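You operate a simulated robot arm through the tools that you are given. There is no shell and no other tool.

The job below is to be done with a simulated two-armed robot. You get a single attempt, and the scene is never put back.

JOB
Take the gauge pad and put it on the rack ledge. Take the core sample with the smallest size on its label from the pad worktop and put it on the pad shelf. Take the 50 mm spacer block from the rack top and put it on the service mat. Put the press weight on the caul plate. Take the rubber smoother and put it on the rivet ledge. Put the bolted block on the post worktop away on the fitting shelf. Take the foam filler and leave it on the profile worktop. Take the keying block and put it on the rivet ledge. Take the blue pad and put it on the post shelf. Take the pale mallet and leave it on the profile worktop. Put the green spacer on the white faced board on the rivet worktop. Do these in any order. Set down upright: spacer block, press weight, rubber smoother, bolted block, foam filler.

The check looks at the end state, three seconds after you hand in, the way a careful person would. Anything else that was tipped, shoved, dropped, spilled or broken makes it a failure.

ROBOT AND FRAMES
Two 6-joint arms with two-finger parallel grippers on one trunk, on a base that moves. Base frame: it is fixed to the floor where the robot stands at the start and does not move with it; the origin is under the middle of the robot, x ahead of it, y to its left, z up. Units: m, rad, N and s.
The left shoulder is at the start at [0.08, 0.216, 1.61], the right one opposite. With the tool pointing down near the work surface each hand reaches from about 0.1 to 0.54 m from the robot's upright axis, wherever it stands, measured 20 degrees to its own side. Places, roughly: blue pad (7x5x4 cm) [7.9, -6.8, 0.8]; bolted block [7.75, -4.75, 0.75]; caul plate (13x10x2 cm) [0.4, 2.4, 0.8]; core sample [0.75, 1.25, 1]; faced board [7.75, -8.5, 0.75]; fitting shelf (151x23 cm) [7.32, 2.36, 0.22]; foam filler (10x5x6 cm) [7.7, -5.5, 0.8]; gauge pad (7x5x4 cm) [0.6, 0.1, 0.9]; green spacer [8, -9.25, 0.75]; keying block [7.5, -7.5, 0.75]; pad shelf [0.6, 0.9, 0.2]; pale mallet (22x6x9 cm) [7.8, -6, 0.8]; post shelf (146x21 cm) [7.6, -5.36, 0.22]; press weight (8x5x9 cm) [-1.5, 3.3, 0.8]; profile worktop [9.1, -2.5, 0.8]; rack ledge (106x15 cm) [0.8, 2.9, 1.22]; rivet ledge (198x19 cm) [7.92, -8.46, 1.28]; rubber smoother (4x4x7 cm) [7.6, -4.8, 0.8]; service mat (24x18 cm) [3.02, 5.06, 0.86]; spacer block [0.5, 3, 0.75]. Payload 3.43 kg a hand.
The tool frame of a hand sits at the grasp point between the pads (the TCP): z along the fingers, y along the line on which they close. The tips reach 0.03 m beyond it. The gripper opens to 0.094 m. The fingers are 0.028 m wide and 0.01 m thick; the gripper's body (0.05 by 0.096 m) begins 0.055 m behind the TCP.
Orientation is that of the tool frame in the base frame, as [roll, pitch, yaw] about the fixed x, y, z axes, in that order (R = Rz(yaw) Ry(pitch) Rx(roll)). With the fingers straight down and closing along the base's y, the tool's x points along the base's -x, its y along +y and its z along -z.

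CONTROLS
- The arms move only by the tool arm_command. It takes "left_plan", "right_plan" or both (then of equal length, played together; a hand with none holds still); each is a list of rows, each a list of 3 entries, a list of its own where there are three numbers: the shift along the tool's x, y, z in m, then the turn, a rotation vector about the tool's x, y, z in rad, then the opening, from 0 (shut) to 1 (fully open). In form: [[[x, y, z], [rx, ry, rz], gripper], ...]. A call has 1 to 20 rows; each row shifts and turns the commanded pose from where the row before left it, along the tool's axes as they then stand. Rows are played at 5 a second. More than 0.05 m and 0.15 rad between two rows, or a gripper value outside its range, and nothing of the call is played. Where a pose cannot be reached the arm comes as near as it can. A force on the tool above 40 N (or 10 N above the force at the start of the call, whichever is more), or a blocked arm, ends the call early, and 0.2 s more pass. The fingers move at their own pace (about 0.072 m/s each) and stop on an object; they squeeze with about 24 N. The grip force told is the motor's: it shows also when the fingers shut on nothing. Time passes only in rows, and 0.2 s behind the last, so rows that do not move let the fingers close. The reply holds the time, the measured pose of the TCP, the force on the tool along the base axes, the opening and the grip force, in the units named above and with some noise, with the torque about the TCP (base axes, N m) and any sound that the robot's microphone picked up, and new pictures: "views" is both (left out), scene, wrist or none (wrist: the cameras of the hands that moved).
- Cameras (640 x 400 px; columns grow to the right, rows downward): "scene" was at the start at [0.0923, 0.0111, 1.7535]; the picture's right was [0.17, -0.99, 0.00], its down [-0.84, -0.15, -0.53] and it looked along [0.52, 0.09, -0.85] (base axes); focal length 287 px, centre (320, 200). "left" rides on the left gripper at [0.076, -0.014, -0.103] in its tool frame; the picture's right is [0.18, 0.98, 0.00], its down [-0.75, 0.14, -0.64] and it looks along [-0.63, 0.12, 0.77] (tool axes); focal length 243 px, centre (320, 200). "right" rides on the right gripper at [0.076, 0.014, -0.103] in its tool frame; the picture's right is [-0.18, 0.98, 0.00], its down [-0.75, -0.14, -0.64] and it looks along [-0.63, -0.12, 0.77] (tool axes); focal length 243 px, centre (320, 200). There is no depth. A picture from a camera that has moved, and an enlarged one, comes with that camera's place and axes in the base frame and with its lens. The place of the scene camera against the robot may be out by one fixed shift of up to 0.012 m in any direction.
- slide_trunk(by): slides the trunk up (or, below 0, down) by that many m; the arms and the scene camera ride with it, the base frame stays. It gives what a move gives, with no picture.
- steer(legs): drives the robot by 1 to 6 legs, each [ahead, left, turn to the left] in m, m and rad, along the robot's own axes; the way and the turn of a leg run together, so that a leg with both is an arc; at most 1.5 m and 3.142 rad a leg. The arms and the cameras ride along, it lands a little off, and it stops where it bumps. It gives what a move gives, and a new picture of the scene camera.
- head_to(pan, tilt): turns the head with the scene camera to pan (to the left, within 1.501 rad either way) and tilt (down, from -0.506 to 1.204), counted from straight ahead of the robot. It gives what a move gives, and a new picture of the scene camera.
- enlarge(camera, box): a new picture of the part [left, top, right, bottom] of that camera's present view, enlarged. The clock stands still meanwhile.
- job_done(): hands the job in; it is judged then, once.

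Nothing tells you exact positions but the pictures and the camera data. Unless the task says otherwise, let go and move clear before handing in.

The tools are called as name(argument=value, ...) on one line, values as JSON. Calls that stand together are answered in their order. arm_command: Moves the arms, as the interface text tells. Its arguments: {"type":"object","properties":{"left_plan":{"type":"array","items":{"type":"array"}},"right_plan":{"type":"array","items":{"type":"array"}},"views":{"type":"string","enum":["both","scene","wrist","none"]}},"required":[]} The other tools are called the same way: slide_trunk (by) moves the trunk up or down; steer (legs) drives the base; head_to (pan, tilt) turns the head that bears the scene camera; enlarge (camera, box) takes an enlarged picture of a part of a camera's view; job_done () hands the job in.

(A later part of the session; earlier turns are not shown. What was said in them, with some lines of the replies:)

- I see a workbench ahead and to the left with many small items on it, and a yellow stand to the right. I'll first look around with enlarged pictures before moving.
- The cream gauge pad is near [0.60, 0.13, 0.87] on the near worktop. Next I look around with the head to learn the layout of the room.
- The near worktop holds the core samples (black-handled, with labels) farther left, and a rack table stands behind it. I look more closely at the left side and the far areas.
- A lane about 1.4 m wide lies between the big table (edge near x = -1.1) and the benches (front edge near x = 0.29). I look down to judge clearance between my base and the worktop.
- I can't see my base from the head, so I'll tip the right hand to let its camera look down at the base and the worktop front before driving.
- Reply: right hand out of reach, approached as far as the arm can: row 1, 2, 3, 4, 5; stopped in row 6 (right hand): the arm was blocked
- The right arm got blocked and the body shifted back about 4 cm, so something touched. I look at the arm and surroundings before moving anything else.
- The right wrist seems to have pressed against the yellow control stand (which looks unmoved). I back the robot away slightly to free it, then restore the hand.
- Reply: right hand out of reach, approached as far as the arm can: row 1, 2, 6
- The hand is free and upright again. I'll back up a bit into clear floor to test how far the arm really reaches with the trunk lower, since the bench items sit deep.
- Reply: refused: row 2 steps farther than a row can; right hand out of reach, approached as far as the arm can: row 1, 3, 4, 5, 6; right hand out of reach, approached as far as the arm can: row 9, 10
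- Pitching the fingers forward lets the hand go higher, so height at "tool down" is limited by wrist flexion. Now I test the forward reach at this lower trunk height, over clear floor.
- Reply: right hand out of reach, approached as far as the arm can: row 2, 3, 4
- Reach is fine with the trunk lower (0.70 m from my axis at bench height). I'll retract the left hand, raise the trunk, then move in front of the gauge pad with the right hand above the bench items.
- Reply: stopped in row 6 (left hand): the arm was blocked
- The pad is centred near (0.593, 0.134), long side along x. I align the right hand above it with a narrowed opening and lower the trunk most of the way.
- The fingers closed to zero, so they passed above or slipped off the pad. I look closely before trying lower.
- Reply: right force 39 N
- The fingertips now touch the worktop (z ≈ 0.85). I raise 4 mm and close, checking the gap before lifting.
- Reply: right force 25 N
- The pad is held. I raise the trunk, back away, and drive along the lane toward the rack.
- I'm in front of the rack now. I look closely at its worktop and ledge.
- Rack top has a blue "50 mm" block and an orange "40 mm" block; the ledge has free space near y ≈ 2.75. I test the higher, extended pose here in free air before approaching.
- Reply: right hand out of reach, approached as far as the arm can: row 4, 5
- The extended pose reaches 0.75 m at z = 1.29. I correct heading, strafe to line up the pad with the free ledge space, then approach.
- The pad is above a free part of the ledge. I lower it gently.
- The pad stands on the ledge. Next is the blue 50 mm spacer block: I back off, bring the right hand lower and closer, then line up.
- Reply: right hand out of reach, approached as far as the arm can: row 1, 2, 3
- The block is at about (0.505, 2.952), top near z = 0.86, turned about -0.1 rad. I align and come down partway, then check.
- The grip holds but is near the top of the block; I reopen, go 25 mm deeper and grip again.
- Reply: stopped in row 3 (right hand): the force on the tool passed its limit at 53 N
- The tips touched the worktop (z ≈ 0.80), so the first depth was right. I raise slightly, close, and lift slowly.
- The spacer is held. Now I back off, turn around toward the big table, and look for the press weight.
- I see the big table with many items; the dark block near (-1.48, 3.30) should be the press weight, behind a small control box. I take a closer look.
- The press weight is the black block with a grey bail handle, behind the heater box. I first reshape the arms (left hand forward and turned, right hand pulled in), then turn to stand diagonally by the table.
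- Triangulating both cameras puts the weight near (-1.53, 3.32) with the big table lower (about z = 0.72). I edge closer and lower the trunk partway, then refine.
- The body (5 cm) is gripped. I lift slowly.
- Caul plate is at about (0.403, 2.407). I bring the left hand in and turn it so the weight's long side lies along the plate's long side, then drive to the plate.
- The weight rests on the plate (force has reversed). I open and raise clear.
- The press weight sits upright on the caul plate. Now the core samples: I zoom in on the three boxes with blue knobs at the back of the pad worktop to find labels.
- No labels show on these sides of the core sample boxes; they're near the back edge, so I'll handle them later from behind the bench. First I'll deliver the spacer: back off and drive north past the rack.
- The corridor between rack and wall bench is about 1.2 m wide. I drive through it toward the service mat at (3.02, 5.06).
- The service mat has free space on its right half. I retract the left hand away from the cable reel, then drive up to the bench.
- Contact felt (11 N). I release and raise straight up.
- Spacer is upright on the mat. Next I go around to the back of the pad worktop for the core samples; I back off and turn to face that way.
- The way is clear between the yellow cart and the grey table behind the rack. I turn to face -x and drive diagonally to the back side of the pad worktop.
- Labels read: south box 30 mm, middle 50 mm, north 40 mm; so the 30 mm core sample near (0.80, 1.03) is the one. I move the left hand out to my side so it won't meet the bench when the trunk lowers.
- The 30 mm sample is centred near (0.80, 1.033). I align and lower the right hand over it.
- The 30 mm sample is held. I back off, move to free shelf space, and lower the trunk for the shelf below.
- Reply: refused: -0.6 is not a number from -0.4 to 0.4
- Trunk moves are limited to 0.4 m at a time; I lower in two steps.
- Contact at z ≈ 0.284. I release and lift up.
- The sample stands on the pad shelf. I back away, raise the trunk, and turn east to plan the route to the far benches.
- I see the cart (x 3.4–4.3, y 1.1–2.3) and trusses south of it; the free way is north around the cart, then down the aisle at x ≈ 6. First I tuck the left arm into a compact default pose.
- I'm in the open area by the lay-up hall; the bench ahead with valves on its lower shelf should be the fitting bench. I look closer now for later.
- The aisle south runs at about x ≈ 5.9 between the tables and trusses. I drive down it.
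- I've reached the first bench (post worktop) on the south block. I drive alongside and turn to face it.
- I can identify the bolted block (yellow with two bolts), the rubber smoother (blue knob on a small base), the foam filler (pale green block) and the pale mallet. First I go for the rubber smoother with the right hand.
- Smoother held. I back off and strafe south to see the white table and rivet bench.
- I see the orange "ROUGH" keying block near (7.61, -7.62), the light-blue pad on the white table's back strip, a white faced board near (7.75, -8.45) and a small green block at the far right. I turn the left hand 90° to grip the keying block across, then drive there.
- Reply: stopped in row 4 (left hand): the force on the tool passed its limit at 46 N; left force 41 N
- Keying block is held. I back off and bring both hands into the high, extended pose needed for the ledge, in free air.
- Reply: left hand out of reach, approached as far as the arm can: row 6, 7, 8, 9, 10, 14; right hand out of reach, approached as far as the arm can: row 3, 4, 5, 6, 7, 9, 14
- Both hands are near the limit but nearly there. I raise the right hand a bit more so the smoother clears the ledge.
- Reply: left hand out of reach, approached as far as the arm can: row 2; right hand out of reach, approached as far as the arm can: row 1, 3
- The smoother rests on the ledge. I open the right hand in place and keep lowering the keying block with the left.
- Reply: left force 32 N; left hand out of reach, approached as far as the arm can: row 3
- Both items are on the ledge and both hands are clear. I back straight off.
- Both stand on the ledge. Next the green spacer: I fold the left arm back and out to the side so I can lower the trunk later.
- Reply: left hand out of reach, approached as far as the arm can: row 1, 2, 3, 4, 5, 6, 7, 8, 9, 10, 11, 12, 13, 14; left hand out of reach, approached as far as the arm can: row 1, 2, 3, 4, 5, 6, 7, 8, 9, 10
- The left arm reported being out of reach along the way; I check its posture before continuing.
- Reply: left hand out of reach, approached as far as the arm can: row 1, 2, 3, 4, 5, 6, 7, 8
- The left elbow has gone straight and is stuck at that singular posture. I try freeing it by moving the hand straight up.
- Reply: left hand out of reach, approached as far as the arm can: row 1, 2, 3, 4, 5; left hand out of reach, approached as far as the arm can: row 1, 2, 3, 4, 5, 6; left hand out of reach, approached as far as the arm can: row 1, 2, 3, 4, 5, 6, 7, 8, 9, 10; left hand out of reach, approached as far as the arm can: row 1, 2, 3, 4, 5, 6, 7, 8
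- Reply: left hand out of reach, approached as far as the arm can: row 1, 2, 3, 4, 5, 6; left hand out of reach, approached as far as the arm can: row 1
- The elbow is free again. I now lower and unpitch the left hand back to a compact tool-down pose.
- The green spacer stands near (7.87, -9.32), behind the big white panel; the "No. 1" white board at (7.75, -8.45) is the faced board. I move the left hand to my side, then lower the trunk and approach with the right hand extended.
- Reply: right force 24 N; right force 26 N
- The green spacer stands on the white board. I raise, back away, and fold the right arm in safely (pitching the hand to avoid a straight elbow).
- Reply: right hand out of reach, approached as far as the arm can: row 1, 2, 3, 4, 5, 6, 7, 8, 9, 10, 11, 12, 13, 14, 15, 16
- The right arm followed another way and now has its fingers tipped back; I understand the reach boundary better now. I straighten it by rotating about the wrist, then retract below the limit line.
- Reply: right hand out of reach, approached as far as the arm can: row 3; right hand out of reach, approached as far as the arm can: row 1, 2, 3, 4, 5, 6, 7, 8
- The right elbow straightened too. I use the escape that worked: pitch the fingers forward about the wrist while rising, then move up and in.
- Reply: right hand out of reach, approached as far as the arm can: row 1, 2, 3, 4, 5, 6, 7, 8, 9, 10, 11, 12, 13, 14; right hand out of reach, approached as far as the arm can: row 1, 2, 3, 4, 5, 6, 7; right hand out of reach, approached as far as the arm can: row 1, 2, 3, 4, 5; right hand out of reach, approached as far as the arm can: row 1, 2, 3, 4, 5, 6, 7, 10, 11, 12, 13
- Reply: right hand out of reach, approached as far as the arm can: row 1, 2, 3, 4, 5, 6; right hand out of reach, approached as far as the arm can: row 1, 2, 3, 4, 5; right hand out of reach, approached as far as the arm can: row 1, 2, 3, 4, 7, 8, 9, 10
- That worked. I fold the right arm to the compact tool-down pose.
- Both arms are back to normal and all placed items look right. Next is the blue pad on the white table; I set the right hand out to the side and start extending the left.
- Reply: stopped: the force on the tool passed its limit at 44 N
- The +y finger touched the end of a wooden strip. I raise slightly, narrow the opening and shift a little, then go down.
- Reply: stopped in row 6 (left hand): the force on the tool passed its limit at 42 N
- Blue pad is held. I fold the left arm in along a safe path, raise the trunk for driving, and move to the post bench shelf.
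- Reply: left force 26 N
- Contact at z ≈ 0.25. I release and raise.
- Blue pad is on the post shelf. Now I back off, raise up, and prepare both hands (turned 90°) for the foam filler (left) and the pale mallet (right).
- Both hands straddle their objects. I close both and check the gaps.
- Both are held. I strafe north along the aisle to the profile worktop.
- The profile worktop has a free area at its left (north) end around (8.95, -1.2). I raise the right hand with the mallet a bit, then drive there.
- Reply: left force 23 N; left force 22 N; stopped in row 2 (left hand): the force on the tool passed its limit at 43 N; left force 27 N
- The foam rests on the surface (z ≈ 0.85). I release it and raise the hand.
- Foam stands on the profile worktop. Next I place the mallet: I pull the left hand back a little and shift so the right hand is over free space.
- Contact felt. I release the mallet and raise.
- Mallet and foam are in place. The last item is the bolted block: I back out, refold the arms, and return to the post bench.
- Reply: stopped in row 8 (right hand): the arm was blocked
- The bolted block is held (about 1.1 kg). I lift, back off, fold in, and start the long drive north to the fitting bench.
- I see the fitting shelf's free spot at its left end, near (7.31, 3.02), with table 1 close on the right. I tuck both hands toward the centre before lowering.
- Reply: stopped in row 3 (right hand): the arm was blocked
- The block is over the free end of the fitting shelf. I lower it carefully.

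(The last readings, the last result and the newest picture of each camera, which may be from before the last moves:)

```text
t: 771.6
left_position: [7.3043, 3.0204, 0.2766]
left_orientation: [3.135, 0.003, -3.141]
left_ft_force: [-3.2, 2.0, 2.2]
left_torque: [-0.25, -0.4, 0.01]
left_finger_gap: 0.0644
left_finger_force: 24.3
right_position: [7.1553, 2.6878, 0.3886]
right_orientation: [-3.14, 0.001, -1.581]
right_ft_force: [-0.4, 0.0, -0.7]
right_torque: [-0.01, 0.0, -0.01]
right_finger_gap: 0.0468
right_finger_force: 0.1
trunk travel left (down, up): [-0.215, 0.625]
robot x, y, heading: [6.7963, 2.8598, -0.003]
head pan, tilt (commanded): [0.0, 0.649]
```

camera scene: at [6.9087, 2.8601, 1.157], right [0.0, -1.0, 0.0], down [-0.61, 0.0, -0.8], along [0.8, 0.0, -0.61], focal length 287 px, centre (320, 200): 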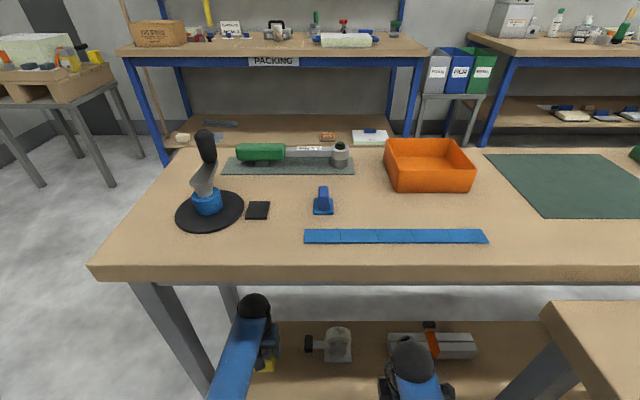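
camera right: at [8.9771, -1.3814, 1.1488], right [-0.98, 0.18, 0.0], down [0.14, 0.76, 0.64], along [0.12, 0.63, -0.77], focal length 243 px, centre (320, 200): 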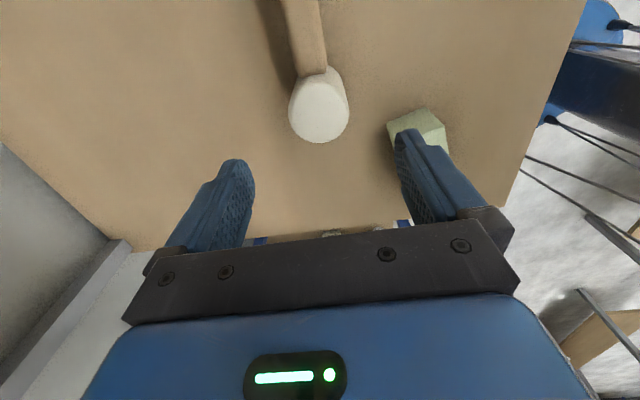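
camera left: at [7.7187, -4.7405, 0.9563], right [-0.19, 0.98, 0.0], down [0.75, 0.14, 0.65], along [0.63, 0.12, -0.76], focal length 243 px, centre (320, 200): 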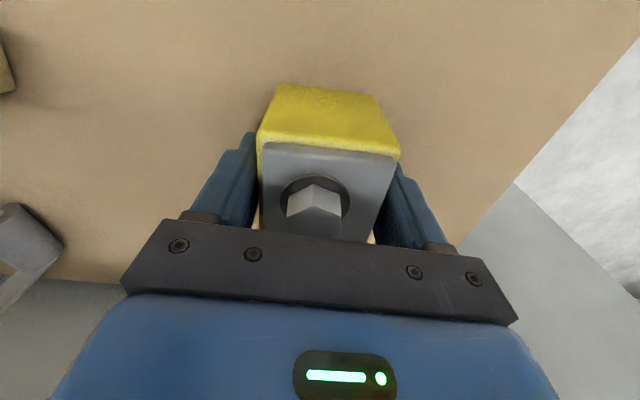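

Contact felt; I release and raise the hand clear.

arm_command(left_plan=[[[0, 0, 0.001], [0, 0, 0], 0.72], [[0, 0, 0], [0, 0, 0], 0.8], [[0, 0, 0], [0, 0, 0], 0.9], [[0, 0, 0], [0, 0, 0], 0.9], [[0, 0, -0.02], [0, 0, 0], 0.9], [[0, 0, -0.03], [0, 0, 0], 0.9], [[0, 0, -0.03], [0, 0, 0], 0.9], [[0, 0, -0.02], [0, 0, 0], 0.9], [[0, 0, 0], [0, 0, 0], 0.9]], views="wrist")

```text
t: 773.6
left_position: [7.3063, 3.0191, 0.3741]
left_orientation: [3.137, 0.003, -3.141]
left_ft_force: [0.0, -0.3, 0.3]
left_torque: [0.0, -0.01, -0.02]
left_finger_gap: 0.0845
left_finger_force: 0.1
right_position: [7.155, 2.6879, 0.3878]
right_orientation: [3.14, 0.0, -1.581]
right_ft_force: [-0.4, -0.3, -0.3]
right_torque: [0.0, 0.02, -0.01]
right_finger_gap: 0.047
right_finger_force: 0.1
trunk travel left (down, up): [-0.215, 0.625]
robot x, y, heading: [6.794, 2.8596, 0.003]
head pan, tilt (commanded): [0.0, 0.649]
camera left: at [7.2303, 3.0065, 0.476], right [-0.18, 0.98, 0.0], down [0.75, 0.14, 0.64], along [0.63, 0.12, -0.76], focal length 243 px, centre (320, 200)
```

left: 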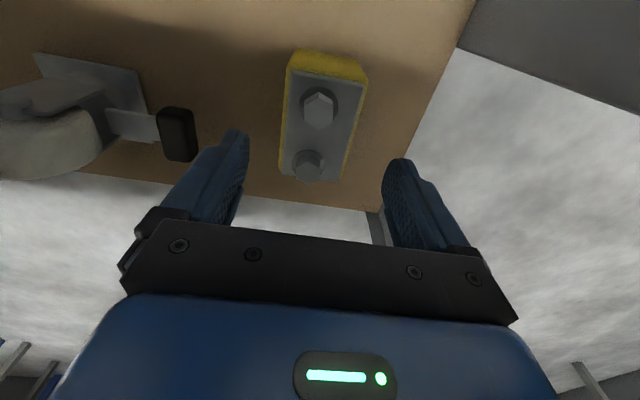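

steer(legs=[[-0.65, 0.0, 0.0]])

enlarge(camera="scene", box=[160, 180, 440, 355])

```text
t: 777.3
left_position: [6.6578, 3.0202, 0.3743]
left_orientation: [3.136, 0.004, 3.139]
left_ft_force: [-1.3, 0.3, 0.4]
left_torque: [-0.01, 0.01, -0.01]
left_finger_gap: 0.0845
left_finger_force: 0.1
right_position: [6.5059, 2.6888, 0.3883]
right_orientation: [-3.141, 0.001, -1.585]
right_ft_force: [0.5, -0.2, -0.1]
right_torque: [0.0, 0.02, -0.02]
right_finger_gap: 0.0472
right_finger_force: 0.0
trunk travel left (down, up): [-0.215, 0.625]
robot x, y, heading: [6.1444, 2.8661, -0.003]
head pan, tilt (commanded): [0.0, 0.649]
camera scene: at [6.2563, 2.8616, 1.1573], right [0.0, -1.0, 0.0], down [-0.6, 0.0, -0.8], along [0.8, 0.0, -0.6], focal length 287 px, centre (320, 200)
```

scene: 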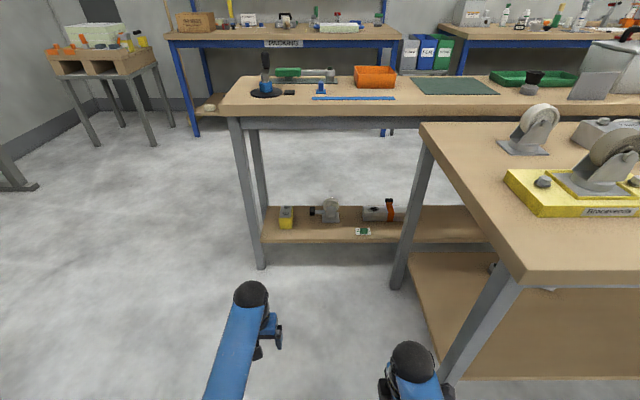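

```text
2.29 times, centred on (300, 268) of scene
camera zoom: at [6.2563, 2.8616, 1.1573], right [0.0, -1.0, 0.0], down [-0.6, 0.0, -0.8], along [0.8, 0.0, -0.6], focal length 657 px, centre (366, 46)
```

zoom: 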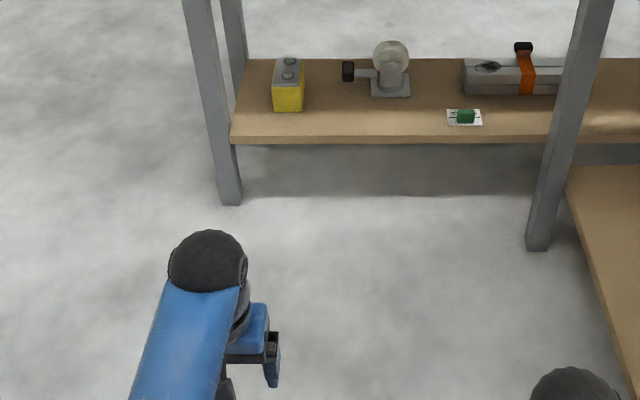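

All eleven items are in place, and the last picture shows the bolted block standing upright on the fitting shelf. Both hands are empty and clear, so I hand in.

job_done()

```text
The job is handed in.
```

I moved all eleven items to where you asked and handed the job in. Nothing has told me yet whether it passed the check.

| Item | Where it is now | Upright, if asked |
|---|---|---|
| Gauge pad | Rack ledge | – |
| Core sample labelled 30 mm (the other two read 40 and 50 mm) | Pad shelf | – |
| 50 mm spacer block | Service mat | Yes |
| Press weight | Caul plate | Yes |
| Rubber smoother | Rivet ledge | Yes |
| Bolted block | Fitting shelf | Yes |
| Foam filler | Profile worktop | Yes |
| Keying block | Rivet ledge | – |
| Blue pad | Post shelf | – |
| Pale mallet | Profile worktop | – |
| Green spacer | White faced board (marked "No. 1") on the rivet worktop | – |

Some things could affect the check:

- **Control stand:** early on, the right wrist pressed against the yellow control stand by the pad worktop. It looked unmoved in later pictures, but I did not measure it closely.
- **Table contact:** while picking up the blue pad, the fingers pressed on the white table, and possibly on the end of a wooden strip, with about 44 N. Nothing looked shifted afterwards.
- **Keying block:** nothing was labelled as one, so I took the orange block marked "ROUGH". It was the closest match to the place you gave.
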